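You operate a simulated robot arm through the tools that you are given. There is no shell and no other tool. Be economical: measure what you need, move in short steps, check, and stop when the job is done.

Carry out the task below with a simulated two-armed robot. There is one attempt and no reset: what you move stays moved.

## Task
Put both poster rolls away, passing each from hand to hand.
Fine: teal roll in the inner pocket of the rack, orange roll in the tube.

It is judged by the outcome, as a careful person would: the job done as asked, and still so three seconds after it is handed in. It fails if anything else is knocked over, pushed out of place, dropped, spilled or broken.

## Robot
Two 7-joint arms with two-finger parallel grippers on one trunk, on a base that drives. Base frame: it is fixed to the floor where the robot stands at the start and does not move with it; the origin is under the middle of the robot, x ahead of it, y to its left, z up. Readings come in mm, rad, newtons and seconds.
The left shoulder is at the start at [70, 188, 1190], the right one opposite. With the tool pointing down near the work surface each hand reaches from about 280 to 800 mm from the robot's upright axis, wherever it stands, measured 20 degrees to its own side. Places, roughly: inner pocket of the poster rack [500, 700, 800]; inside of the brown poster tube [500, 0, 800]. Payload 3.91 kg a hand.
The TCP of each hand is the grasp point between the finger pads, 30 mm short of the fingertips. In the tool frame z runs along the fingers and y along their closing line. The gripper opens to 110 mm. The fingers are 20 mm wide and 10 mm thick; the gripper's body (48 by 112 mm) begins 55 mm behind the TCP.
Orientation is told as [roll, pitch, yaw] about the base's x, y, z axes, in that order, counted from this pose: with the fingers straight down and closing along the base's y, the tool's x points along the base's -x, its y along +y and its z along -z.

## Interface
- The arms move only by the tool servo_tool. It takes "left_commands", "right_commands" or both (then of equal length, played together; a hand with none holds still); each is a list of rows, each an object (a shift or turn left out is 0, a gripper value left out holds the last) with "xyz": the shift along the tool's x, y, z in mm, a list of three; "rot": the turn, a rotation vector about the tool's x, y, z in rad, a list of three; "grip": the finger opening in mm, from 0 to 110. In form: [{"xyz": [x, y, z], "rot": [rx, ry, rz], "grip": grip}, ...]. A call has 1 to 20 rows; each row shifts and turns the commanded pose from where the row before left it, along the tool's axes as they then stand. A row lasts 0.2 s, in which the tool goes at most 50 mm and 0.15 rad; a call with a longer step from one row to the next is refused whole, and so is a gripper value outside its range. Where a pose cannot be reached the arm comes as near as it can. A force on the tool above 40 N (or 10 N above the force at the start of the call, whichever is more), or a blocked arm, ends the call early, and 0.2 s more pass. Each finger travels about 72 mm/s and halts on what it meets, pressing with about 37 N; the grip force reading is that of the motor and also rises with nothing between the fingers. The clock runs only during rows and for 0.2 s after the last one: add rows that do not move to give the fingers time. It gives the time, the measured TCP pose, the force on the tool (base axes), the opening and the grip force at its end, in the units of the frame above (readings bear some noise), with the torque about the TCP (base axes, N m) and any sound that the robot's microphone picked up.
- Cameras (640 x 400 px; columns grow to the right, rows downward): "scene" is now at [126.4, 43.3, 1395.6]; the picture's right is [0.47, -0.88, 0.00], its down [-0.60, -0.32, -0.73] and it looks along [0.65, 0.34, -0.68] (base axes); focal length 271 px, centre (320, 200). "left" rides on the left gripper at [72, -17, -103] in its tool frame; the picture's right is [0.23, 0.97, 0.00], its down [-0.76, 0.18, -0.62] and it looks along [-0.61, 0.14, 0.78] (tool axes); focal length 222 px, centre (320, 200). "right" rides on the right gripper at [72, 17, -103] in its tool frame; the picture's right is [-0.23, 0.97, 0.00], its down [-0.76, -0.18, -0.62] and it looks along [-0.61, -0.14, 0.78] (tool axes); focal length 222 px, centre (320, 200).
- grab_frame(camera): a new picture of that camera. No time passes.
- slide_trunk(by): slides the trunk up (or, below 0, down) by that many mm; the arms and the scene camera ride with it, the base frame stays. It gives what a move gives, with no picture.
- steer(legs): drives the robot by 1 to 6 legs, each [ahead, turn to the left] in mm and rad, along the robot's own axes; the way and the turn of a leg run together, so that a leg with both is an arc; at most 1500 mm and 3.142 rad a leg. The arms and the cameras ride along, it lands a little off, and it stops where it bumps. It gives what a move gives.
- aim_head(pan, tilt): turns the head with the scene camera to pan (to the left, within 1.501 rad either way) and tilt (down, from -0.506 to 1.204), counted from straight ahead of the robot. It gives what a move gives.
- pixel_to_xyz(camera, pixels): for up to 12 pixels [column, row] of the newest picture of that camera ("zoom" is the newest enlarged one), the place [x, y, z] in the base frame of the surface seen there, good to about 2 mm, but the place of the scene camera against the robot may be out by one fixed shift of up to 18 mm in any direction. No time passes.
- inspect(camera, box): a new picture of the part [left, top, right, bottom] of that camera's present view, enlarged. No time passes.
- hand_in(): hands the job in; it is judged then, once.

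Work in short steps. Measure before you move; look again where a grasp or a placing could have gone wrong, and mend it. You have 80 turns and 70 pictures in all, those below and enlarged ones among them. Open the grippers and draw the arms clear of the work before you hand the job in, unless the task says otherwise; then end with one line.

The tools are called after "Emit:" by a JSON object that holds its "api" and its "payload". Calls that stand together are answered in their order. servo_tool: Moves the arms, as the interface text tells. Its arguments: {"type":"object","properties":{"left_commands":{"type":"array","items":{"type":"object","properties":{"xyz":{"type":"array","items":{"type":"number"}},"rot":{"type":"array","items":{"type":"number"}},"grip":{"type":"number"}}}},"right_commands":{"type":"array","items":{"type":"object","properties":{"xyz":{"type":"array","items":{"type":"number"}},"rot":{"type":"array","items":{"type":"number"}},"grip":{"type":"number"}}}}},"required":[]} The other tools are called the same way: slide_trunk (by) slides the trunk up or down; steer (legs) drives the base; aim_head (pan, tilt) turns the head that bears the scene camera; grab_frame (camera) takes a picture; pixel_to_xyz (camera, pixels) gives the place of the surface under pixels of a picture; inspect (camera, box) takes an enlarged picture of a part of a camera's view; hand_in () hands the job in.

At the start:

```text
time: 0.0
left_tool_pos: [406.7, 484.3, 1178.8]
left_orientation: [0.001, 0.0, 0.0]
left_wrist_force: [0.4, -0.1, 0.2]
left_ft_torque: [-0.01, -0.01, 0.06]
left_opening: 110.3
left_grip_force: 0.0
right_tool_pos: [455.6, 26.6, 1132.0]
right_orientation: [0.0, 0.0, 0.0]
right_wrist_force: [-1.0, 0.2, 0.3]
right_ft_torque: [0.01, 0.04, -0.01]
right_opening: 109.9
right_grip_force: 0.1
trunk travel left (down, up): [-700.0, 240.0]
robot x, y, heading: [-2.5, -0.8, 0.001]
head pan, tilt: [0.485, 0.75]
```

scene: 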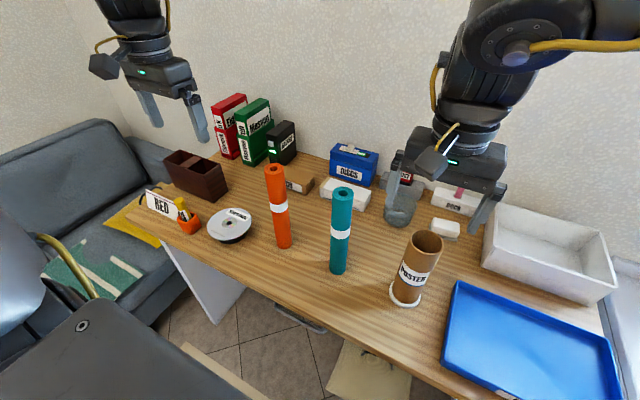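
right: 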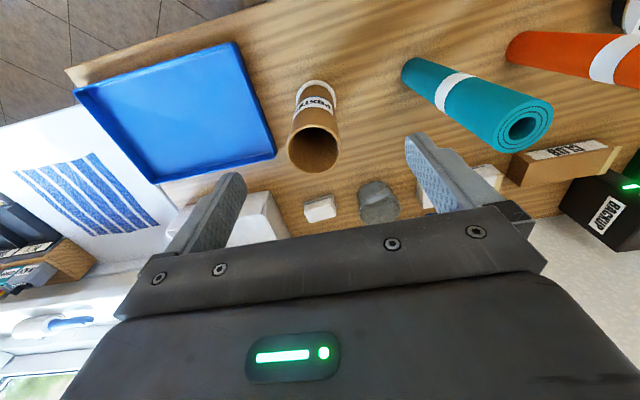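
left: 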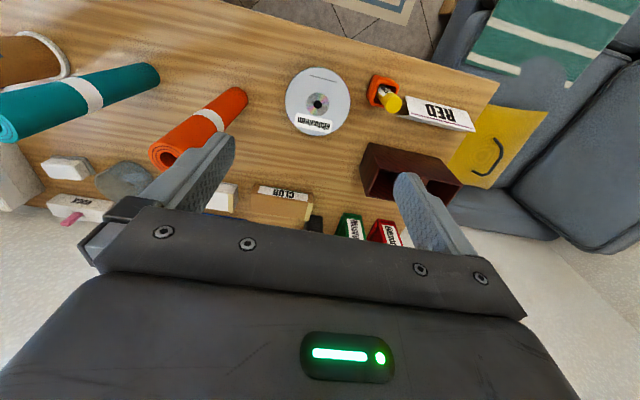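

I'll measure the rolls, tube and rack in the scene picture first: orange top (275,170), teal top (343,191), tube top (424,240), rack (195,175).

Emit:
{"api": "pixel_to_xyz", "payload": {"camera": "scene", "pixels": [[275, 167], [283, 246], [280, 208], [343, 190], [338, 270], [341, 233], [411, 240], [441, 240], [404, 297], [170, 152], [222, 180], [300, 265]]}}

Emit:
{"api": "inspect", "payload": {"camera": "scene", "box": [130, 120, 290, 220]}}

Emit:
{"api": "inspect", "payload": {"camera": "scene", "box": [240, 150, 460, 310]}}

Emit:
{"api": "inspect", "payload": {"camera": "left", "box": [280, 60, 520, 210]}}

```text
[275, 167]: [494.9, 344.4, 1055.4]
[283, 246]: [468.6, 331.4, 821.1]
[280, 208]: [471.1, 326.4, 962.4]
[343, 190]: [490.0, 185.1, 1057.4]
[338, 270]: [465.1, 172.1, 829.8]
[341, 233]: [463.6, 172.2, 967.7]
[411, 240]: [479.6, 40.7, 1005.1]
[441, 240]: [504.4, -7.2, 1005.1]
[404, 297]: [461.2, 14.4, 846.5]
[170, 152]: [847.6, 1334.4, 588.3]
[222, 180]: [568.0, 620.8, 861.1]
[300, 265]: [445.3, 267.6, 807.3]
```

```text
4.00 times, centred on (210, 170) of scene
```

zoom: 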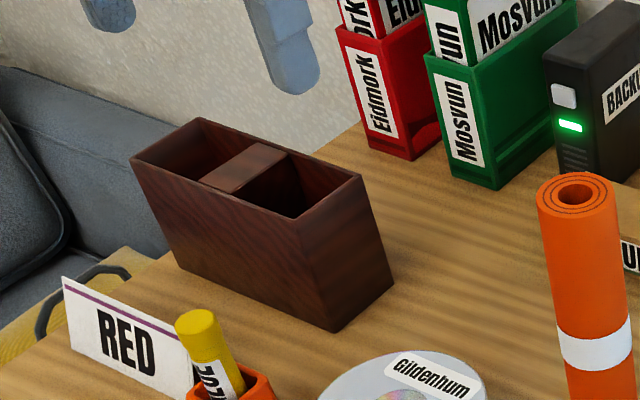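

```text
2.50 times, centred on (350, 230) of scene
```

zoom: 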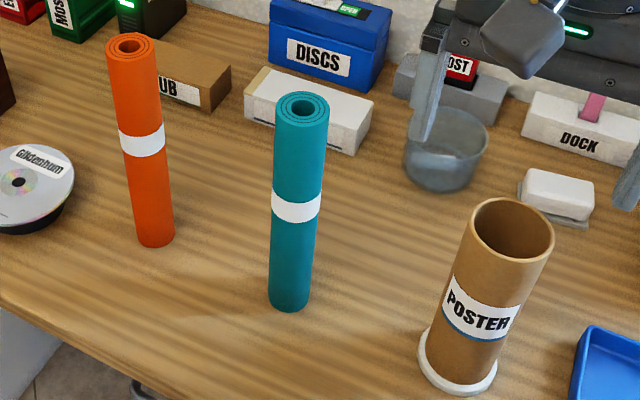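

```text
2.67 times, centred on (400, 135) of left
```

zoom: 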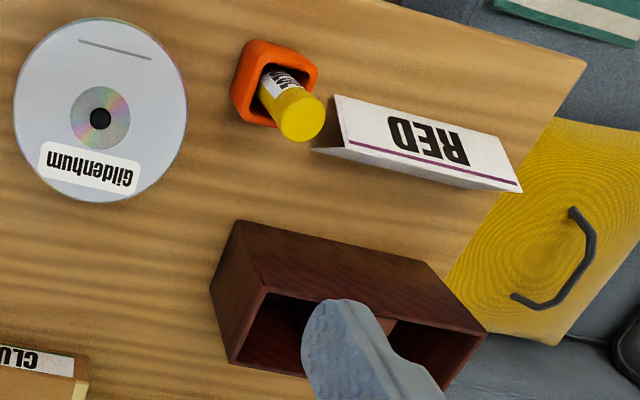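

Zoom shows the rack has two pockets split by a thick divider. I'll measure its rim, the divider and calibrate the scene camera with gripper tips.

Emit:
{"api": "inspect", "payload": {"camera": "scene", "box": [150, 140, 230, 190]}}

Emit:
{"api": "pixel_to_xyz", "payload": {"camera": "left", "pixels": [[239, 95], [205, 112], [170, 160], [155, 72], [90, 95], [5, 130], [369, 146], [380, 170], [455, 185], [30, 62], [67, 70], [40, 40]]}}

Emit:
{"api": "pixel_to_xyz", "payload": {"camera": "right", "pixels": [[290, 150], [337, 150], [314, 130], [313, 86], [520, 128], [505, 115], [550, 110], [455, 90], [405, 72], [525, 50], [612, 60], [350, 112]]}}

```text
8.00 times, centred on (190, 165) of scene
```

zoom: 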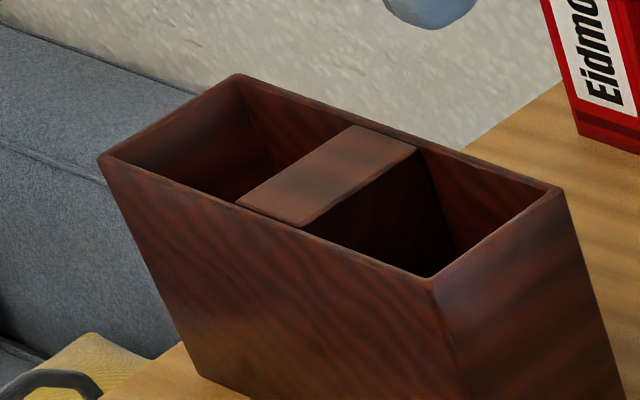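

```text
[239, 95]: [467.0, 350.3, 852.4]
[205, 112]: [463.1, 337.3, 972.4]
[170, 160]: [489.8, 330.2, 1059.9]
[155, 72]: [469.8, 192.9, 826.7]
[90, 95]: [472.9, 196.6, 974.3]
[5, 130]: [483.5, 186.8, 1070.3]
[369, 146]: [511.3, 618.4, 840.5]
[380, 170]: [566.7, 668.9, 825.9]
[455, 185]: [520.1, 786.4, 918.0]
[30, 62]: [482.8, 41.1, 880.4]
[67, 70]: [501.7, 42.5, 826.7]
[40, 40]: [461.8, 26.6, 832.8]
```

```text
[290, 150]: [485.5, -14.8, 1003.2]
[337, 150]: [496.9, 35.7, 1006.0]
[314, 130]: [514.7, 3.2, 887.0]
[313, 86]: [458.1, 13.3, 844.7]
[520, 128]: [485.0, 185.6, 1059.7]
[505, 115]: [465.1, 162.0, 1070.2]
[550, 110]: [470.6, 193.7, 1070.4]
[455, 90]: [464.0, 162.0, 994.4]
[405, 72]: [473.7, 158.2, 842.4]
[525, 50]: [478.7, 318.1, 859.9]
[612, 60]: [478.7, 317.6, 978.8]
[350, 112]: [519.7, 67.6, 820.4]
```

Measure rack rim with the zoom picture: outer corners (235,76), (100,160), (560,188), (432,283); divider corners (350,128), (413,150), (240,203), (300,225).

Emit:
{"api": "pixel_to_xyz", "payload": {"camera": "zoom", "pixels": [[238, 78], [104, 160], [556, 190], [434, 282], [350, 130], [411, 151], [243, 203], [300, 222], [412, 240], [230, 180], [200, 372], [500, 290]]}}

Emit:
{"api": "inspect", "payload": {"camera": "right", "box": [270, 30, 590, 190]}}

```text
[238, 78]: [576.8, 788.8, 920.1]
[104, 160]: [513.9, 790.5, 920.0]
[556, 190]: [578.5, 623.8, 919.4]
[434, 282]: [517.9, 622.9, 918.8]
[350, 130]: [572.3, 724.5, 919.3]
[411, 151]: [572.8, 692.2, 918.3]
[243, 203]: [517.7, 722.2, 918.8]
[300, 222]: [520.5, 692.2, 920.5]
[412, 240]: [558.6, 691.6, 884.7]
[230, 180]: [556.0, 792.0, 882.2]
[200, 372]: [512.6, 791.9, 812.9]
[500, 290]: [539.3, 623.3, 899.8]
```

```text
2.00 times, centred on (430, 110) of right
```

zoom: 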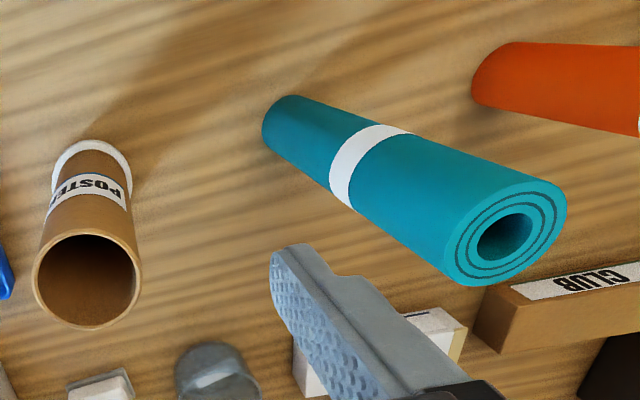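

Orange goes first (right hand fills the tube), then teal. I'll measure the teal top ring and the tube rim on the right zoom for diameters.

Emit:
{"api": "pixel_to_xyz", "payload": {"camera": "zoom", "pixels": [[447, 262], [563, 206], [480, 281], [530, 186], [470, 240], [545, 235], [34, 280], [139, 280], [87, 231], [87, 326], [45, 280], [87, 280]]}}

Emit:
{"api": "inspect", "payload": {"camera": "left", "box": [130, 70, 290, 190]}}

Emit:
{"api": "pixel_to_xyz", "payload": {"camera": "scene", "pixels": [[300, 300], [240, 270], [330, 320], [229, 225], [188, 220], [180, 205], [155, 200], [385, 360], [420, 310]]}}

```text
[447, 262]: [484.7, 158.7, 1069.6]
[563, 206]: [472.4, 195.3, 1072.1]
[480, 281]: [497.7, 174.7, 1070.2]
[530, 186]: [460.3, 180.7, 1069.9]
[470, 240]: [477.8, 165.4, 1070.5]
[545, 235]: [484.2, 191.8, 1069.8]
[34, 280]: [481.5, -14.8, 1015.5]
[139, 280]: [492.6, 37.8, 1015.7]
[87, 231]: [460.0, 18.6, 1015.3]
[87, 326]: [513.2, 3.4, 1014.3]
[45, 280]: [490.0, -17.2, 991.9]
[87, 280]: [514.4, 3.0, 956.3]
```

```text
3.33 times, centred on (210, 130) of left
```

zoom: 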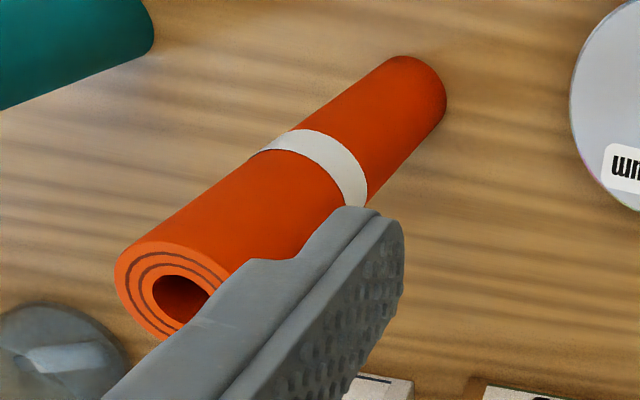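

```text
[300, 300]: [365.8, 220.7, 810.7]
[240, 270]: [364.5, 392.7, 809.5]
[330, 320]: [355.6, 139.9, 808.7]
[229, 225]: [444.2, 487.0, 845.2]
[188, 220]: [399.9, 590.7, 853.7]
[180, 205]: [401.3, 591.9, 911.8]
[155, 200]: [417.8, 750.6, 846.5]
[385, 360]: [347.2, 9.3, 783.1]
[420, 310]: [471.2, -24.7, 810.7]
```

Scene offset looks like about (+3,+4,−10). I'll measure the orange rim on the left zoom: (117,285), (190,245), (155,243), (165,338).

Emit:
{"api": "pixel_to_xyz", "payload": {"camera": "zoom", "pixels": [[118, 275], [140, 245], [185, 246], [222, 268], [165, 337], [135, 315], [443, 90], [420, 125], [230, 190], [330, 160]]}}

```text
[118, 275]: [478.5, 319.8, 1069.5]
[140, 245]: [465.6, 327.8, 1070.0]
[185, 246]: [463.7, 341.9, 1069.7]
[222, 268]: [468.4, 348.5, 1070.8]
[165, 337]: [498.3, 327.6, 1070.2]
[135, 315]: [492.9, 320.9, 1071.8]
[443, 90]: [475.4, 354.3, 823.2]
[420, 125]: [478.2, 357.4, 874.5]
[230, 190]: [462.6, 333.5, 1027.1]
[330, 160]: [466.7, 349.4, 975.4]
```

Orange axis is about (481,337), teal (478.5,177.5), both 40 mm thick and 250 tall. I turn the left hand to point ahead-right and 60° up from straight down, in place at height.

Emit:
{"api": "servo_tool", "payload": {"left_commands": [{"rot": [0, 0, 0.14]}, {"rot": [0, 0, 0.14]}, {"rot": [0, 0, 0.14]}, {"rot": [0, 0, 0.14]}, {"rot": [0, 0, 0.14]}, {"rot": [0, -0.15, 0]}, {"rot": [0, -0.15, 0]}, {"rot": [0, -0.15, 0]}, {"rot": [0, -0.15, 0]}, {"rot": [0, -0.15, 0]}, {"rot": [0, -0.15, 0]}, {"rot": [0, -0.15, 0]}, {}]}}

```text
time: 2.8
left_tool_pos: [409.9, 484.2, 1177.2]
left_orientation: [-0.003, -1.051, -0.698]
left_wrist_force: [-0.2, 0.4, 0.0]
left_ft_torque: [-0.03, -0.02, -0.01]
left_opening: 110.0
left_grip_force: 0.1
right_tool_pos: [457.4, 26.6, 1131.9]
right_orientation: [0.002, 0.001, 0.001]
right_wrist_force: [-0.6, 1.2, -0.3]
right_ft_torque: [0.03, 0.0, -0.02]
right_opening: 109.8
right_grip_force: 0.0
trunk travel left (down, up): [-700.0, 240.0]
robot x, y, heading: [-1.9, -5.4, -0.002]
head pan, tilt: [0.485, 0.75]
```

Orientation as planned. Move to the pregrasp point (401,404,975), 120 mm back from the orange roll along the fingers.

Emit:
{"api": "servo_tool", "payload": {"left_commands": [{"xyz": [25.5, -11.1, 23.3]}, {"xyz": [25.5, -11.1, 23.3]}, {"xyz": [25.5, -11.1, 23.3]}, {"xyz": [25.5, -11.1, 23.3]}, {"xyz": [25.5, -11.1, 23.3]}, {"xyz": [25.5, -11.1, 23.3]}, {}]}}

Emit:
{"api": "grab_frame", "payload": {"camera": "left"}}

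Emit:
{"api": "grab_frame", "payload": {"camera": "scene"}}

```text
time: 4.4
left_tool_pos: [399.3, 404.6, 977.1]
left_orientation: [0.0, -1.049, -0.7]
left_wrist_force: [-0.6, -1.0, 0.5]
left_ft_torque: [0.01, -0.01, -0.02]
left_opening: 109.7
left_grip_force: 0.1
right_tool_pos: [456.8, 26.7, 1132.9]
right_orientation: [0.001, 0.0, 0.0]
right_wrist_force: [-0.4, -0.5, -0.3]
right_ft_torque: [-0.02, 0.0, -0.01]
right_opening: 110.3
right_grip_force: 0.0
trunk travel left (down, up): [-700.0, 240.0]
robot x, y, heading: [0.3, -0.1, 0.002]
head pan, tilt: [0.485, 0.75]
```

```text
60 pictures are left
```

left: 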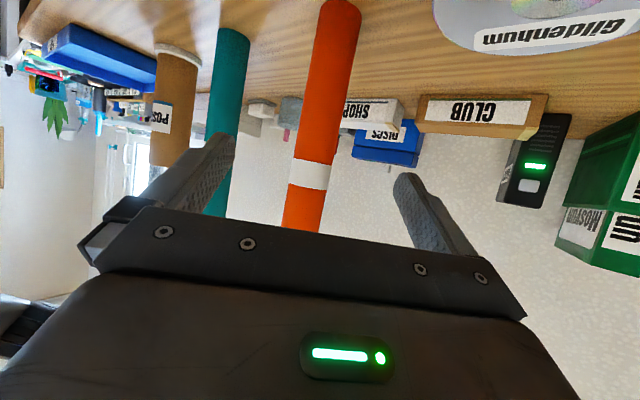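

```text
59 pictures are left
```

scene: 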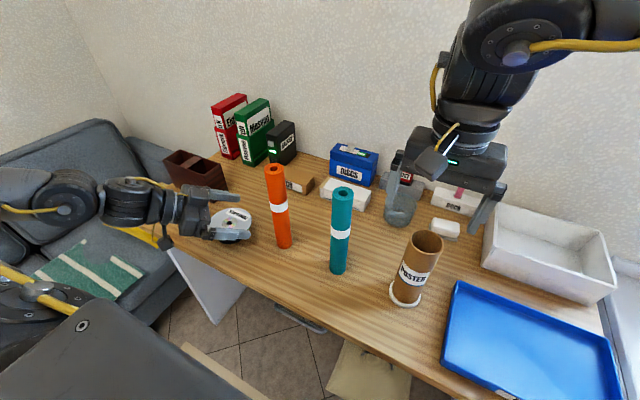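

The roll sits centred between the fingers (about column 320). Advance 123 mm and close.

Emit:
{"api": "servo_tool", "payload": {"left_commands": [{"xyz": [0.3, 0.3, 41]}, {"xyz": [0.3, 0.3, 41]}, {"xyz": [0.3, 0.3, 41]}, {}, {"grip": 60}, {}, {"grip": 30}, {}, {}, {}]}}

Emit:
{"api": "grab_frame", "payload": {"camera": "left"}}

```text
time: 6.6
left_tool_pos: [481.2, 333.6, 911.3]
left_orientation: [-0.001, -1.049, -0.7]
left_wrist_force: [-1.1, 0.4, 0.2]
left_ft_torque: [-0.02, 0.01, 0.02]
left_opening: 39.5
left_grip_force: 37.0
right_tool_pos: [455.5, 26.0, 1132.4]
right_orientation: [0.0, 0.0, 0.0]
right_wrist_force: [0.5, -0.5, -0.4]
right_ft_torque: [-0.01, 0.01, 0.0]
right_opening: 110.0
right_grip_force: 0.1
trunk travel left (down, up): [-700.0, 240.0]
robot x, y, heading: [-0.9, -2.9, -0.002]
head pan, tilt: [0.485, 0.75]
```

```text
58 pictures are left
```

left: 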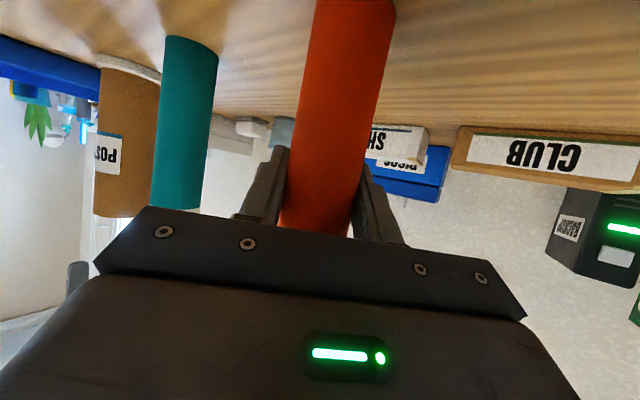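

Opening 39.5 with 37 N: held. Lift straight with the trunk by 240 mm.

Emit:
{"api": "slide_trunk", "payload": {"by": 239}}

Emit:
{"api": "grab_frame", "payload": {"camera": "scene"}}

```text
time: 9.1
left_tool_pos: [482.1, 334.0, 1150.6]
left_orientation: [0.001, -1.049, -0.699]
left_wrist_force: [0.6, 0.1, -0.7]
left_ft_torque: [0.02, -0.02, -0.01]
left_opening: 39.5
left_grip_force: 37.4
right_tool_pos: [456.3, 25.6, 1370.5]
right_orientation: [-0.001, 0.0, -0.001]
right_wrist_force: [-0.3, 0.0, -1.3]
right_ft_torque: [0.0, -0.02, 0.0]
right_opening: 110.0
right_grip_force: 0.1
trunk travel left (down, up): [-939.0, 1.0]
robot x, y, heading: [-1.9, -2.7, 0.003]
head pan, tilt: [0.485, 0.75]
```

```text
57 pictures are left
```

scene: 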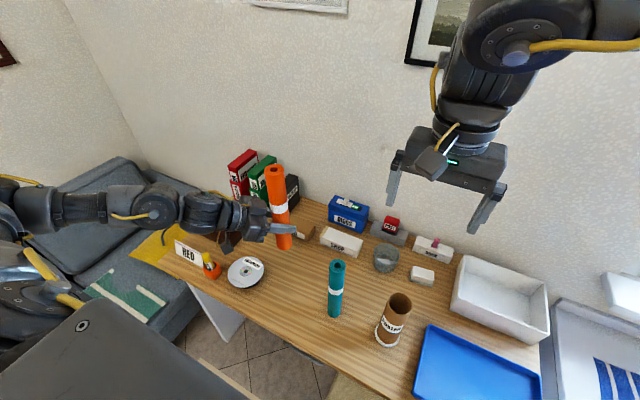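

Roll hangs with bottom about 1059. Move it with the left hand to about (430,240) and 25 higher, right hand raised a little for the approach.

Emit:
{"api": "servo_tool", "payload": {"left_commands": [{"xyz": [-7.8, -26.4, 1.5]}, {"xyz": [-7.8, -26.4, 1.5]}, {"xyz": [-7.8, -26.4, 1.5]}, {"xyz": [-7.8, -26.4, 1.5]}, {}], "right_commands": [{"xyz": [6, 20, -10]}, {"xyz": [6, 20, -10]}, {"xyz": [6, 20, -10]}, {"xyz": [6, 20, 0]}, {}]}}

Emit:
{"api": "grab_frame", "payload": {"camera": "right"}}

Emit:
{"api": "grab_frame", "payload": {"camera": "scene"}}

```text
time: 10.3
left_tool_pos: [429.5, 239.9, 1173.6]
left_orientation: [0.0, -1.048, -0.7]
left_wrist_force: [0.2, 0.0, -0.7]
left_ft_torque: [0.03, 0.0, -0.03]
left_opening: 39.7
left_grip_force: 37.0
right_tool_pos: [432.9, 107.8, 1400.0]
right_orientation: [0.0, 0.0, 0.0]
right_wrist_force: [-0.2, 0.0, 0.4]
right_ft_torque: [0.01, -0.02, -0.03]
right_opening: 110.0
right_grip_force: 0.0
trunk travel left (down, up): [-939.0, 1.0]
robot x, y, heading: [-1.0, -2.6, 0.001]
head pan, tilt: [0.485, 0.75]
```

```text
56 pictures are left
```

right: 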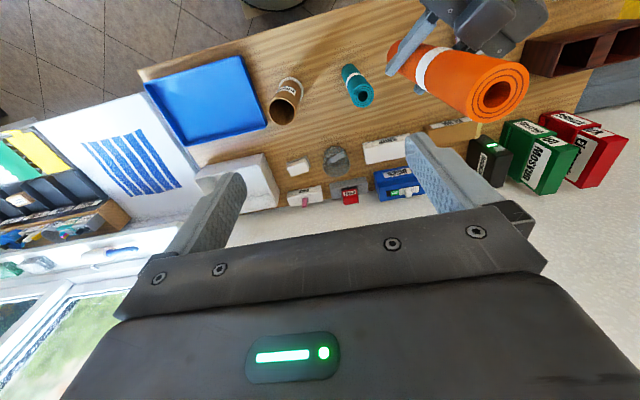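

```text
55 pictures are left
```

scene: 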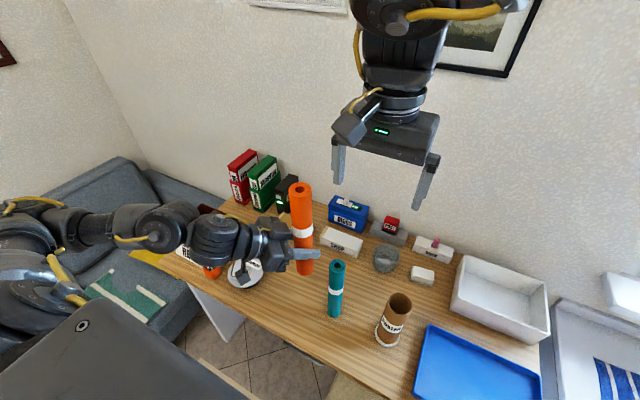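

Measure the held orange roll's top ring from the right camera.

Emit:
{"api": "inspect", "payload": {"camera": "right", "box": [380, 20, 560, 140]}}

Emit:
{"api": "pixel_to_xyz", "payload": {"camera": "right", "pixels": [[527, 80], [467, 100], [503, 62], [490, 119], [515, 105], [440, 85], [410, 72]]}}

```text
3.33 times, centred on (470, 80) of right
```

zoom: 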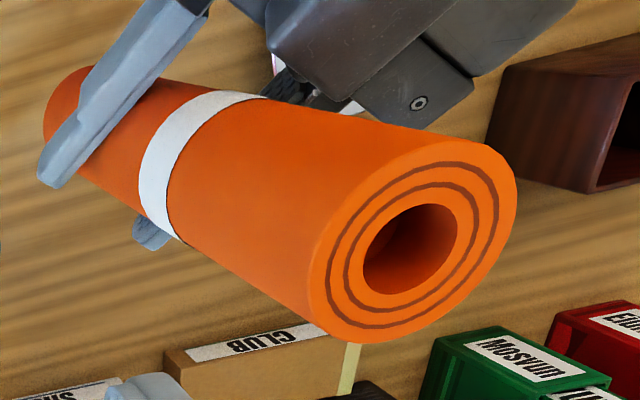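

```text
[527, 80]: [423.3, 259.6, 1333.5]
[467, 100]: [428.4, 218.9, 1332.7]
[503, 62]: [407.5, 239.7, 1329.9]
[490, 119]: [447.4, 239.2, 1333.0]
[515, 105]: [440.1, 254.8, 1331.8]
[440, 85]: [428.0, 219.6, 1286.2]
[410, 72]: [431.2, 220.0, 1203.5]
```

Top centre is (427.5,239,1332). Right hand moves over it at z 1400 (fingertips 1370).

Emit:
{"api": "servo_tool", "payload": {"right_commands": [{"xyz": [1.8, 43.7, 0]}, {"xyz": [1.8, 43.7, 0]}, {"xyz": [1.8, 43.7, 0]}, {}]}}

Emit:
{"api": "grab_frame", "payload": {"camera": "right"}}

Emit:
{"api": "grab_frame", "payload": {"camera": "scene"}}

```text
time: 11.5
left_tool_pos: [429.9, 238.2, 1173.1]
left_orientation: [-0.001, -1.05, -0.7]
left_wrist_force: [-0.5, 0.1, -0.6]
left_ft_torque: [0.02, 0.0, -0.01]
left_opening: 39.2
left_grip_force: 36.3
right_tool_pos: [441.3, 130.8, 1414.6]
right_orientation: [0.066, 0.023, -0.068]
right_wrist_force: [-0.2, 0.1, 0.1]
right_ft_torque: [-0.01, 0.0, 0.01]
right_opening: 110.0
right_grip_force: 0.1
right hand out of reach, approached as far as the arm can: row 2, 3
trunk travel left (down, up): [-939.0, 1.0]
robot x, y, heading: [3.0, 1.5, -0.001]
head pan, tilt: [0.485, 0.75]
stopped in row 4 (right hand): the arm was blocked; the commanded pose is now the measured one
```

```text
53 pictures are left
```

right: 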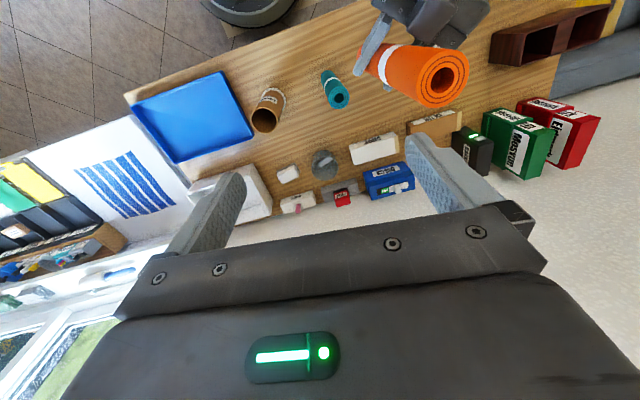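

```text
52 pictures are left
```

scene: 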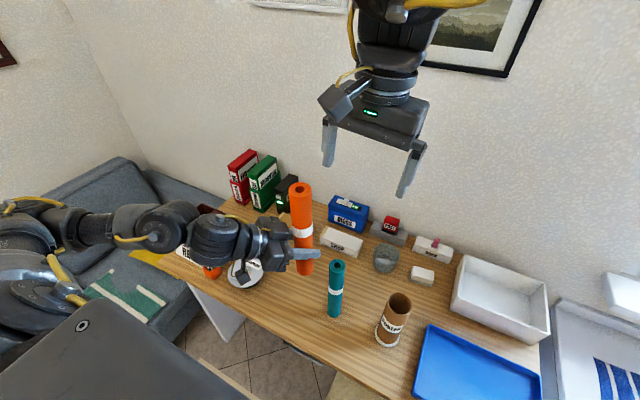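

The right hand cannot reach that far left at this height; its orientation slipped. I retreat it to the right and level it, then bring the roll across with the left hand to about y=60.

Emit:
{"api": "servo_tool", "payload": {"right_commands": [{"xyz": [4, -38, 5]}, {"xyz": [4, -38, 5], "rot": [0.033, -0.0115, -0.034]}, {"xyz": [4, -38, 5], "rot": [0.033, -0.0115, -0.034]}, {"xyz": [4, -38, 5]}, {"xyz": [4, -38, 5]}, {}]}}

Emit:
{"api": "servo_tool", "payload": {"left_commands": [{"xyz": [-8.0, -25.8, 14.1]}, {"xyz": [-8.0, -25.8, 14.1]}, {"xyz": [-8.0, -25.8, 14.1]}, {"xyz": [-8.0, -25.8, 14.1]}, {"xyz": [-8.0, -25.8, 14.1]}, {"xyz": [-8.0, -25.8, 14.1]}, {}]}}

Emit:
{"api": "grab_frame", "payload": {"camera": "right"}}

```text
time: 12.9
left_tool_pos: [429.4, 240.9, 1172.1]
left_orientation: [-0.002, -1.052, -0.698]
left_wrist_force: [-0.3, -0.3, -0.4]
left_ft_torque: [0.01, -0.02, -0.02]
left_opening: 39.3
left_grip_force: 36.9
right_tool_pos: [412.5, -54.4, 1382.5]
right_orientation: [-0.009, -0.005, 0.009]
right_wrist_force: [0.4, 0.0, 0.0]
right_ft_torque: [-0.01, -0.01, 0.03]
right_opening: 109.8
right_grip_force: 0.0
trunk travel left (down, up): [-939.0, 1.0]
robot x, y, heading: [0.5, 1.7, 0.001]
head pan, tilt: [0.485, 0.75]
```

```text
time: 14.5
left_tool_pos: [413.9, 71.1, 1168.7]
left_orientation: [0.0, -1.048, -0.7]
left_wrist_force: [0.6, -0.5, -0.1]
left_ft_torque: [0.04, -0.01, 0.0]
left_opening: 39.6
left_grip_force: 36.8
left hand out of reach, approached as far as the arm can: row 2, 3
right_tool_pos: [412.7, -55.2, 1383.4]
right_orientation: [-0.006, -0.002, 0.007]
right_wrist_force: [0.2, 0.5, -0.6]
right_ft_torque: [-0.02, 0.03, 0.0]
right_opening: 109.9
right_grip_force: 0.0
trunk travel left (down, up): [-939.0, 1.0]
robot x, y, heading: [0.8, -1.7, 0.003]
head pan, tilt: [0.485, 0.75]
```

```text
51 pictures are left
```

right: 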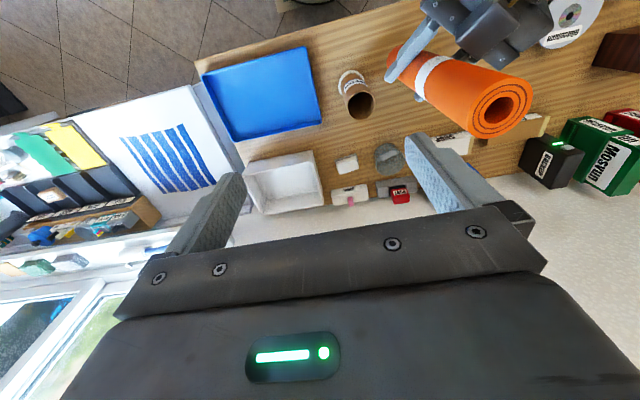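

Roll now near (412,71); measure its top ring: (533,95), (474,120), (505,72), (495,138).

Emit:
{"api": "pixel_to_xyz", "payload": {"camera": "right", "pixels": [[530, 95], [472, 112], [508, 78], [492, 136], [520, 122], [435, 75], [447, 90]]}}

```text
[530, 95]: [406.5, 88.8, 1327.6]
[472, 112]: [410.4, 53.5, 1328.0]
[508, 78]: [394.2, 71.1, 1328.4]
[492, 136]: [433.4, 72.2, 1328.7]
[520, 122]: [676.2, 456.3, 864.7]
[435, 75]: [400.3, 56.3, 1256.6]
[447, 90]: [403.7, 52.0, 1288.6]
```

Centre about (413,71), top 1328. Right hand moves 126 mm left at fingertips about 1361.

Emit:
{"api": "servo_tool", "payload": {"right_commands": [{"xyz": [0, 31.5, -8]}, {"xyz": [0, 31.5, 0]}, {"xyz": [0, 31.5, 0]}, {"xyz": [0, 31.5, 0]}, {}]}}

Emit:
{"api": "grab_frame", "payload": {"camera": "right"}}

Emit:
{"api": "grab_frame", "payload": {"camera": "scene"}}

```text
time: 15.7
left_tool_pos: [414.9, 71.0, 1169.3]
left_orientation: [0.0, -1.048, -0.698]
left_wrist_force: [-0.3, 0.4, -0.6]
left_ft_torque: [-0.03, -0.01, 0.02]
left_opening: 39.5
left_grip_force: 37.0
right_tool_pos: [411.4, 72.5, 1389.7]
right_orientation: [-0.006, -0.002, 0.007]
right_wrist_force: [-0.2, -0.1, -0.1]
right_ft_torque: [-0.03, -0.01, 0.0]
right_opening: 110.2
right_grip_force: 0.0
trunk travel left (down, up): [-939.0, 1.0]
robot x, y, heading: [-4.5, 3.5, -0.004]
head pan, tilt: [0.485, 0.75]
```

```text
50 pictures are left
```

right: 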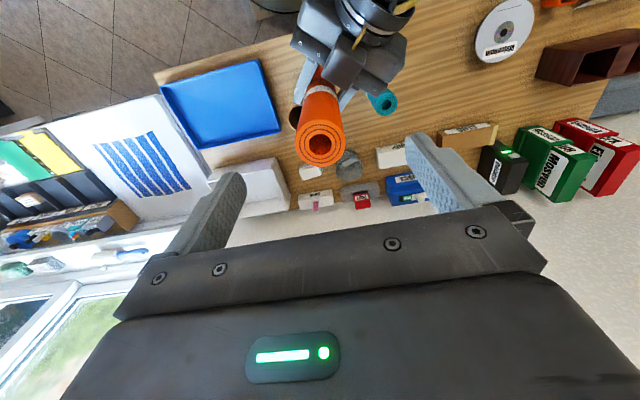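

```text
49 pictures are left
```

scene: 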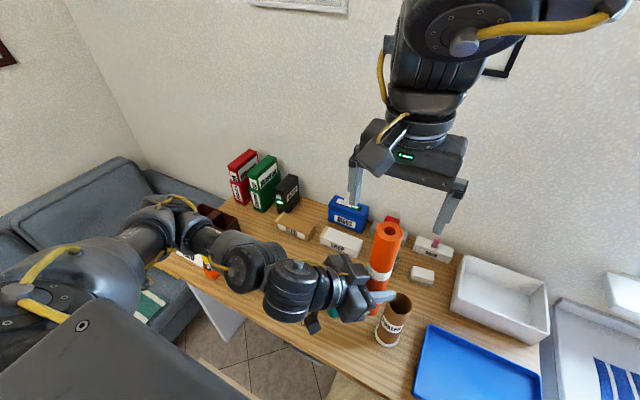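

Centred above the roll. Descend 93 mm with fingers straddling, then close.

Emit:
{"api": "servo_tool", "payload": {"right_commands": [{"xyz": [-1, -1, 31]}, {"xyz": [0, 0, 31]}, {"xyz": [0, 0, 31]}, {}, {"grip": 60}, {}, {"grip": 30}, {}, {}, {}]}}

Emit:
{"api": "grab_frame", "payload": {"camera": "right"}}

Emit:
{"api": "grab_frame", "payload": {"camera": "scene"}}

```text
time: 17.9
left_tool_pos: [414.5, 70.9, 1169.5]
left_orientation: [-0.003, -1.051, -0.697]
left_wrist_force: [1.4, -6.7, 1.6]
left_ft_torque: [-0.41, 0.31, 0.07]
left_opening: 39.5
left_grip_force: 37.7
right_tool_pos: [412.2, 70.7, 1299.2]
right_orientation: [-0.005, 0.0, 0.009]
right_wrist_force: [-1.9, 8.1, -0.9]
right_ft_torque: [1.23, -0.21, -0.01]
right_opening: 39.8
right_grip_force: 36.8
trunk travel left (down, up): [-939.0, 1.0]
robot x, y, heading: [-4.4, -1.3, 0.004]
head pan, tilt: [0.485, 0.75]
```

```text
48 pictures are left
```

right: 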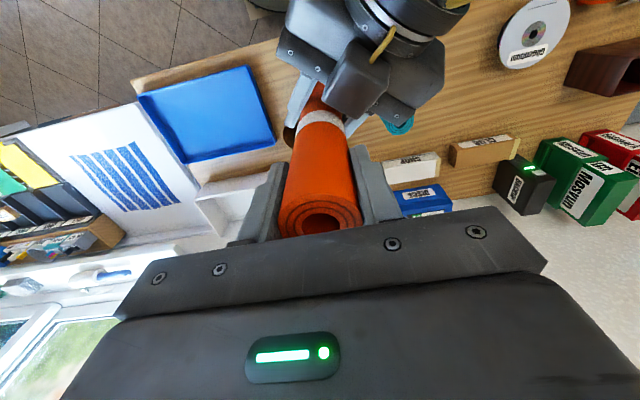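

```text
47 pictures are left
```

scene: 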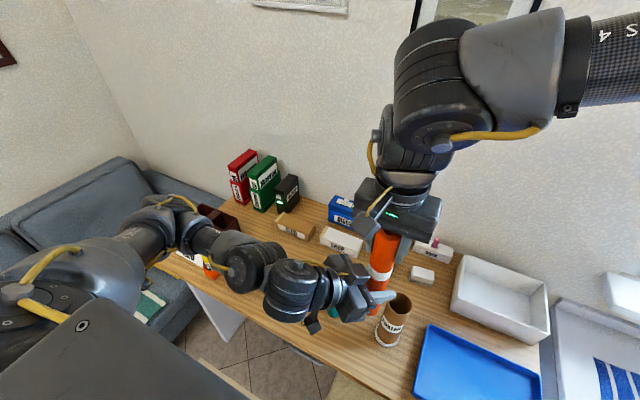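

Both hands hold it. Open the left hand and back it away horizontally.

Emit:
{"api": "servo_tool", "payload": {"left_commands": [{"grip": 110}, {}, {}, {}, {"xyz": [17, 0, -30]}, {"xyz": [17, 0, -30]}, {"xyz": [17, 0, -30]}, {"xyz": [17, 0, -30]}, {"xyz": [0, 45, 0]}, {"xyz": [0, 45, 0]}, {"xyz": [0, 45, 0]}, {}]}}

Emit:
{"api": "grab_frame", "payload": {"camera": "scene"}}

Emit:
{"api": "grab_frame", "payload": {"camera": "right"}}

```text
time: 20.5
left_tool_pos: [476.7, 237.7, 1135.0]
left_orientation: [-0.003, -1.049, -0.698]
left_wrist_force: [0.4, 0.9, -0.7]
left_ft_torque: [0.01, -0.02, 0.01]
left_opening: 110.1
left_grip_force: 0.0
left hand out of reach, approached as far as the arm can: row 5, 6, 7, 8
right_tool_pos: [410.4, 71.3, 1299.5]
right_orientation: [-0.005, -0.005, 0.008]
right_wrist_force: [-1.1, 0.4, -0.4]
right_ft_torque: [-0.04, -0.01, 0.0]
right_opening: 39.6
right_grip_force: 37.1
trunk travel left (down, up): [-939.0, 1.0]
robot x, y, heading: [0.5, -0.9, -0.0]
head pan, tilt: [0.485, 0.75]
```

```text
46 pictures are left
```

scene: 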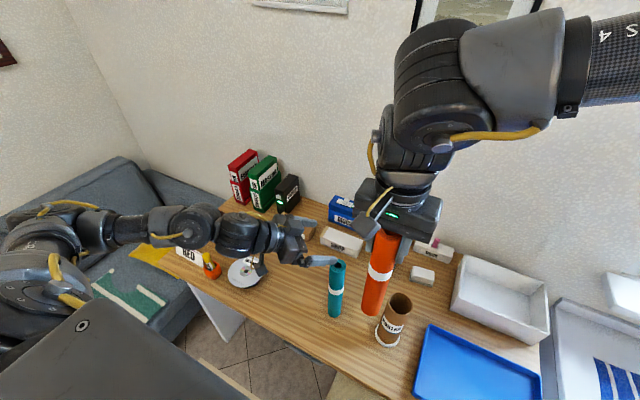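

```text
45 pictures are left
```

right: 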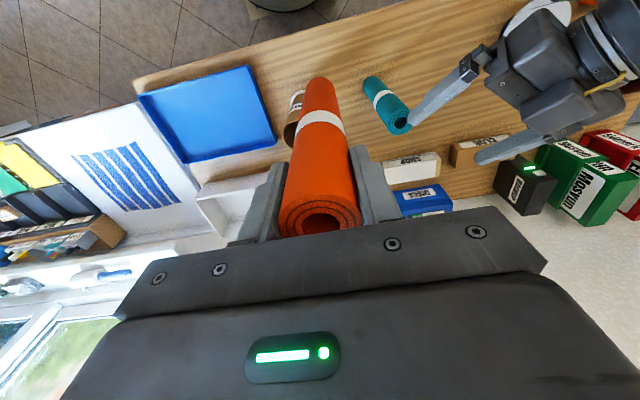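

Roll is held by the right hand alone. Carry it over the tube centre (487,11) while the left withdraws left.

Emit:
{"api": "servo_tool", "payload": {"left_commands": [{"xyz": [12.8, 30.6, -22.3]}, {"xyz": [12.8, 30.6, -22.3]}, {"xyz": [12.8, 30.6, -22.3]}, {"xyz": [12.8, 30.6, -22.3]}, {}], "right_commands": [{"xyz": [-19, -15, 0]}, {"xyz": [-19, -15, 0]}, {"xyz": [-19, -15, 0]}, {"xyz": [-19, -15, 0]}, {}]}}

Emit:
{"api": "inspect", "payload": {"camera": "scene", "box": [330, 200, 490, 360]}}

Emit:
{"api": "grab_frame", "payload": {"camera": "right"}}

Emit:
{"api": "grab_frame", "payload": {"camera": "left"}}

```text
time: 21.7
left_tool_pos: [477.4, 397.0, 1136.6]
left_orientation: [-0.001, -1.051, -0.699]
left_wrist_force: [0.0, -0.1, 0.2]
left_ft_torque: [0.04, 0.01, 0.02]
left_opening: 109.9
left_grip_force: 0.0
right_tool_pos: [488.2, 11.5, 1298.8]
right_orientation: [-0.008, -0.002, 0.007]
right_wrist_force: [-0.3, 1.1, 1.1]
right_ft_torque: [0.01, 0.0, 0.03]
right_opening: 39.4
right_grip_force: 36.9
trunk travel left (down, up): [-939.0, 1.0]
robot x, y, heading: [3.4, -3.8, -0.003]
head pan, tilt: [0.485, 0.75]
```

```text
2.50 times, centred on (410, 280) of scene
```

zoom: 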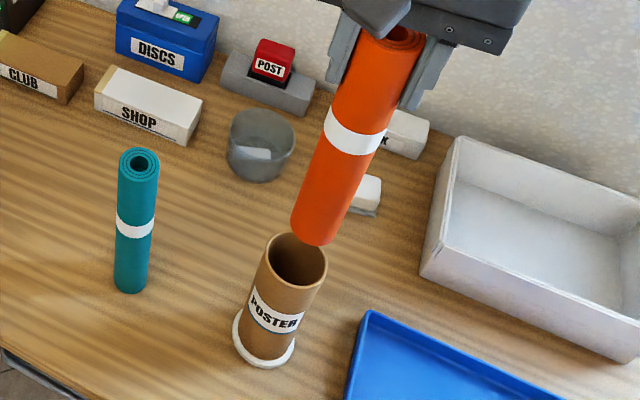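

```text
43 pictures are left
```

right: 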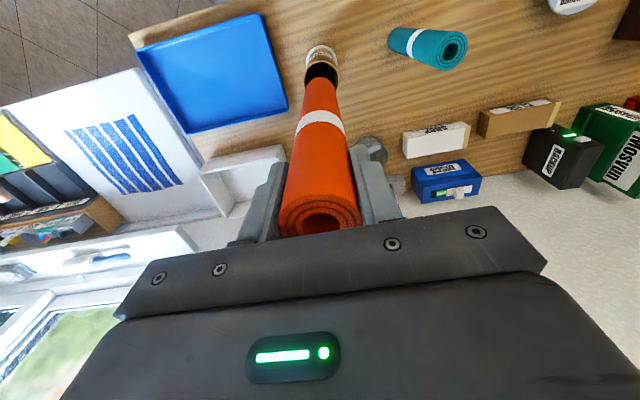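

```text
42 pictures are left
```

left: 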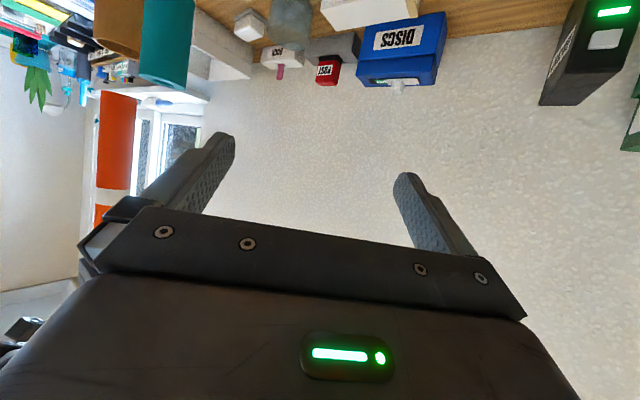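

Measure roll sides and tube rim in the scene zoom to check relative alignment.

Emit:
{"api": "pixel_to_xyz", "payload": {"camera": "zoom", "pixels": [[315, 238], [325, 200], [370, 75], [268, 258], [325, 262], [292, 236], [300, 285], [296, 225], [330, 236], [300, 310]]}}

Emit:
{"api": "pixel_to_xyz", "payload": {"camera": "right", "pixels": [[305, 70], [339, 70], [320, 60], [320, 90], [320, 145], [322, 195], [310, 160], [300, 225]]}}

```text
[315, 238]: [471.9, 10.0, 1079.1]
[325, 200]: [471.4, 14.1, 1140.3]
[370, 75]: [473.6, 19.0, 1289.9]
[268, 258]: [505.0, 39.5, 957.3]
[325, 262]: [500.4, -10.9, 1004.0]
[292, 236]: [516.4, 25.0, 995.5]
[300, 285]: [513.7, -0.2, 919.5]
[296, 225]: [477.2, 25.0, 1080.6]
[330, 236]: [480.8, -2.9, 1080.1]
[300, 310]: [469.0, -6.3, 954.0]
```

```text
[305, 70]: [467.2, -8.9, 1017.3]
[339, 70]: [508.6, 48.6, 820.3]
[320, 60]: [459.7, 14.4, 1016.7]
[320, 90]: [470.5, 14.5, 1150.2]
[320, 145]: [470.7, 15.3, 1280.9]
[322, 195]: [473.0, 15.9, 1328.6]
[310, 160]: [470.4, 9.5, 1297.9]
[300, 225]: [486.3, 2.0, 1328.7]
```

Roll centre ≈ (489.5,10.5), tube centre ≈ (487,11), inner radius ≈ 26. Correct by 2.5 mm and lower to just above the rim.

Emit:
{"api": "servo_tool", "payload": {"right_commands": [{"xyz": [2.3, 0.3, 10]}, {"xyz": [0, 0, 23]}, {"xyz": [0, 0, 23]}, {}]}}

Emit:
{"api": "inspect", "payload": {"camera": "scene", "box": [350, 230, 450, 350]}}

Emit:
{"api": "inspect", "payload": {"camera": "right", "box": [240, 20, 400, 140]}}

```text
time: 22.7
left_tool_pos: [478.2, 396.7, 1136.0]
left_orientation: [0.0, -1.05, -0.7]
left_wrist_force: [0.3, -0.1, 1.3]
left_ft_torque: [0.03, -0.01, 0.01]
left_opening: 109.9
left_grip_force: 0.0
right_tool_pos: [488.2, 12.6, 1241.6]
right_orientation: [-0.005, -0.005, 0.008]
right_wrist_force: [-0.2, 0.0, 0.7]
right_ft_torque: [0.02, -0.01, -0.01]
right_opening: 39.3
right_grip_force: 36.9
trunk travel left (down, up): [-939.0, 1.0]
robot x, y, heading: [-1.1, 1.2, 0.002]
head pan, tilt: [0.485, 0.75]
```

```text
3.33 times, centred on (400, 290) of scene
```

zoom: 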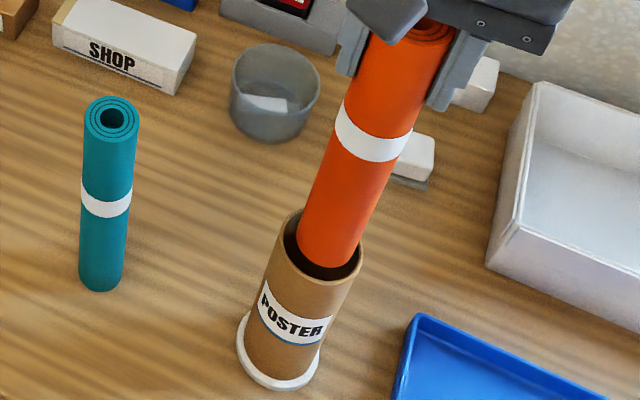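

```text
3.33 times, centred on (320, 80) of right
```

zoom: 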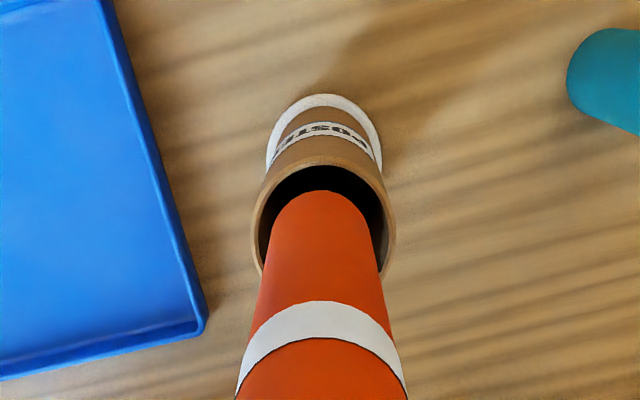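

Looks aligned; left-right centred in the right view. Check front-back gap at the rim numerically.

Emit:
{"api": "pixel_to_xyz", "payload": {"camera": "zoom", "pixels": [[322, 160], [320, 196], [255, 230], [392, 230], [275, 230], [372, 230], [320, 250]]}}

```text
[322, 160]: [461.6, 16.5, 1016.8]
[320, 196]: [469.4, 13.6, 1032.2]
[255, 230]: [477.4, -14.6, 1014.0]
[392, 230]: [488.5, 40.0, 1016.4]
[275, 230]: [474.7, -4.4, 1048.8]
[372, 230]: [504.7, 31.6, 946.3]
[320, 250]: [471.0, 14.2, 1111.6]
```

Aligned within about 1 mm. Lower 188 mm slowly, keeping fingertips about 7 mm above the rim.

Emit:
{"api": "servo_tool", "payload": {"right_commands": [{"xyz": [0, 0, 18]}, {"xyz": [0, 0, 18]}, {"xyz": [0, 0, 18]}, {"xyz": [0, 0, 18]}, {"xyz": [0, 0, 18]}, {"xyz": [0, 0, 18]}, {"xyz": [0, 0, 18]}, {"xyz": [0, 0, 18]}, {"xyz": [0, 0, 18]}, {"xyz": [0, 0, 18]}, {"xyz": [0, 0, 8]}, {}]}}

Emit:
{"api": "grab_frame", "payload": {"camera": "right"}}

Emit:
{"api": "grab_frame", "payload": {"camera": "scene"}}

```text
time: 25.3
left_tool_pos: [477.3, 397.0, 1136.5]
left_orientation: [-0.001, -1.049, -0.699]
left_wrist_force: [0.2, -0.2, -0.5]
left_ft_torque: [0.06, 0.03, 0.0]
left_opening: 110.0
left_grip_force: 0.1
right_tool_pos: [486.8, 7.3, 1055.5]
right_orientation: [-0.006, -0.003, 0.007]
right_wrist_force: [0.8, -0.6, 6.0]
right_ft_torque: [-0.16, -0.05, -0.02]
right_opening: 39.5
right_grip_force: 36.8
trunk travel left (down, up): [-939.0, 1.0]
robot x, y, heading: [-1.3, 1.7, 0.002]
head pan, tilt: [0.485, 0.75]
```

```text
39 pictures are left
```

right: 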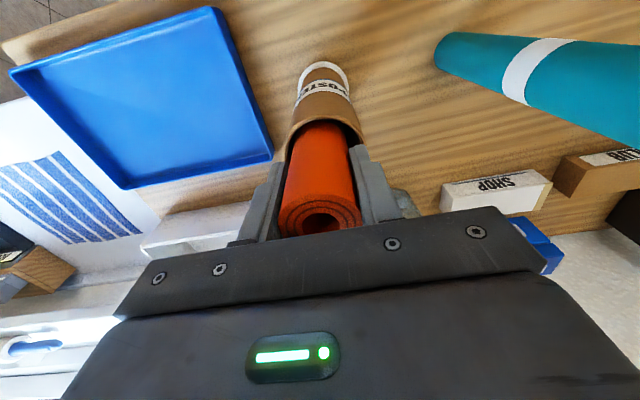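

```text
38 pictures are left
```

scene: 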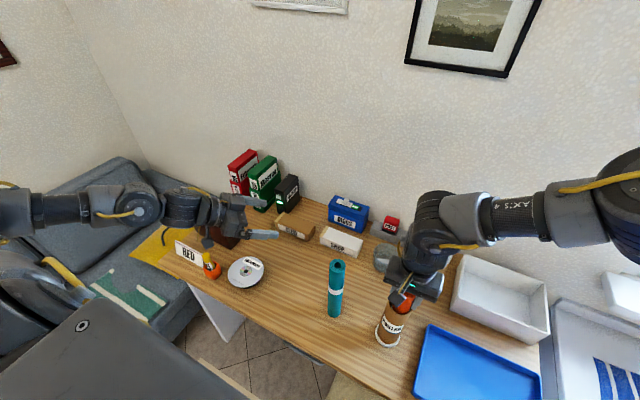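

6 N upward: the roll has touched the tube's floor. Open and rise straight up.

Emit:
{"api": "servo_tool", "payload": {"right_commands": [{"grip": 60}, {}, {"grip": 110}, {}, {}, {"xyz": [0, 0, -30]}, {"xyz": [0, 0, -40]}, {"xyz": [0, 0, -40]}, {"xyz": [0, 0, -40]}, {}]}}

Emit:
{"api": "grab_frame", "payload": {"camera": "right"}}

Emit:
{"api": "inspect", "payload": {"camera": "scene", "box": [310, 220, 470, 360]}}

```text
time: 27.5
left_tool_pos: [478.3, 397.4, 1137.1]
left_orientation: [0.0, -1.05, -0.701]
left_wrist_force: [0.1, 0.7, -0.8]
left_ft_torque: [-0.03, -0.02, 0.0]
left_opening: 110.0
left_grip_force: 0.1
right_tool_pos: [487.0, 9.6, 1206.4]
right_orientation: [-0.007, -0.001, 0.007]
right_wrist_force: [0.1, 0.4, 1.1]
right_ft_torque: [0.01, 0.04, -0.03]
right_opening: 110.0
right_grip_force: 0.0
trunk travel left (down, up): [-939.0, 1.0]
robot x, y, heading: [2.1, 1.2, -0.001]
head pan, tilt: [0.485, 0.75]
```

```text
37 pictures are left
```

right: 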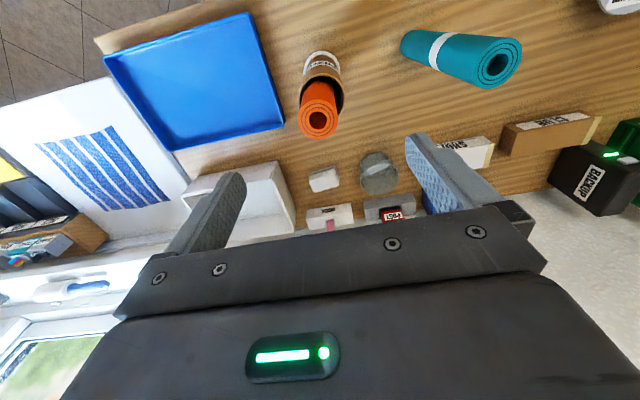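

```text
2.86 times, centred on (390, 290) of scene
```

zoom: 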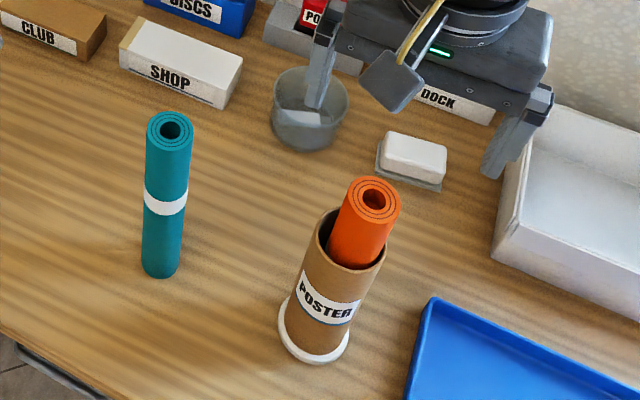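

Orange is seated in the tube, everything undisturbed. Now level the left hand (raised 90) and turn the right hand toward the teal roll.

Emit:
{"api": "servo_tool", "payload": {"left_commands": [{"xyz": [-26, 0, -15]}, {"xyz": [-26, 0, -15]}, {"xyz": [-26, 0, -15]}, {"rot": [0, 0.15, 0]}, {"rot": [0, 0.15, 0]}, {"rot": [0, 0.15, 0]}, {"rot": [0, 0.15, 0]}, {"rot": [0, 0.15, 0]}, {"rot": [0, 0.15, 0]}, {"rot": [0, 0.15, 0]}, {"rot": [0, 0, -0.14]}, {"rot": [0, 0, -0.14]}, {"rot": [0, 0, -0.14]}, {"rot": [0, 0, -0.14]}, {"rot": [0, 0, -0.14]}, {}], "right_commands": [{"xyz": [27, 28.5, -3.5]}, {"xyz": [27, 28.5, -3.5]}, {"xyz": [27, 28.5, -3.5]}, {"xyz": [26, 28.5, -3.5]}, {"rot": [0, 0, -0.125]}, {"rot": [0, 0, -0.125]}, {"rot": [0, 0, -0.125]}, {"rot": [0, 0, -0.125]}, {"rot": [0, -0.15, 0]}, {"rot": [0, -0.15, 0]}, {"rot": [0, -0.15, 0]}, {"rot": [0, -0.15, 0]}, {"rot": [0, -0.15, 0]}, {"rot": [0, -0.15, 0]}, {"rot": [0, -0.15, 0]}, {}]}}

Emit:
{"api": "grab_frame", "payload": {"camera": "scene"}}

```text
time: 30.9
left_tool_pos: [480.0, 398.8, 1223.8]
left_orientation: [-0.001, 0.001, 0.001]
left_wrist_force: [-0.6, 0.4, 0.2]
left_ft_torque: [0.02, -0.04, 0.0]
left_opening: 110.2
left_grip_force: 0.1
right_tool_pos: [442.2, 107.9, 1235.9]
right_orientation: [-0.009, -1.044, 0.519]
right_wrist_force: [-0.9, 0.8, 0.5]
right_ft_torque: [0.01, 0.0, -0.01]
right_opening: 109.9
right_grip_force: 0.0
right hand out of reach, approached as far as the arm can: row 8, 13, 14, 15
trunk travel left (down, up): [-939.0, 1.0]
robot x, y, heading: [-0.6, -0.8, 0.002]
head pan, tilt: [0.485, 0.75]
```

```text
35 pictures are left
```

scene: 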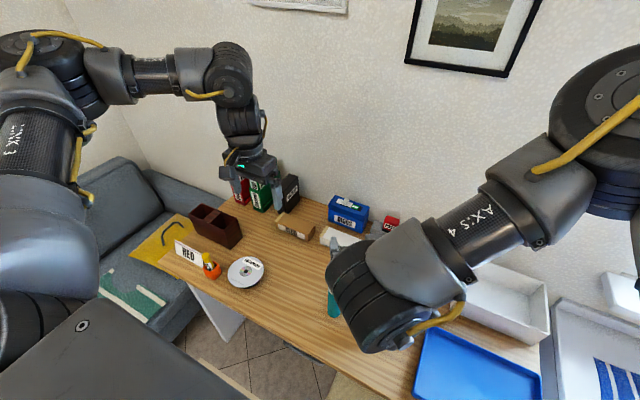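

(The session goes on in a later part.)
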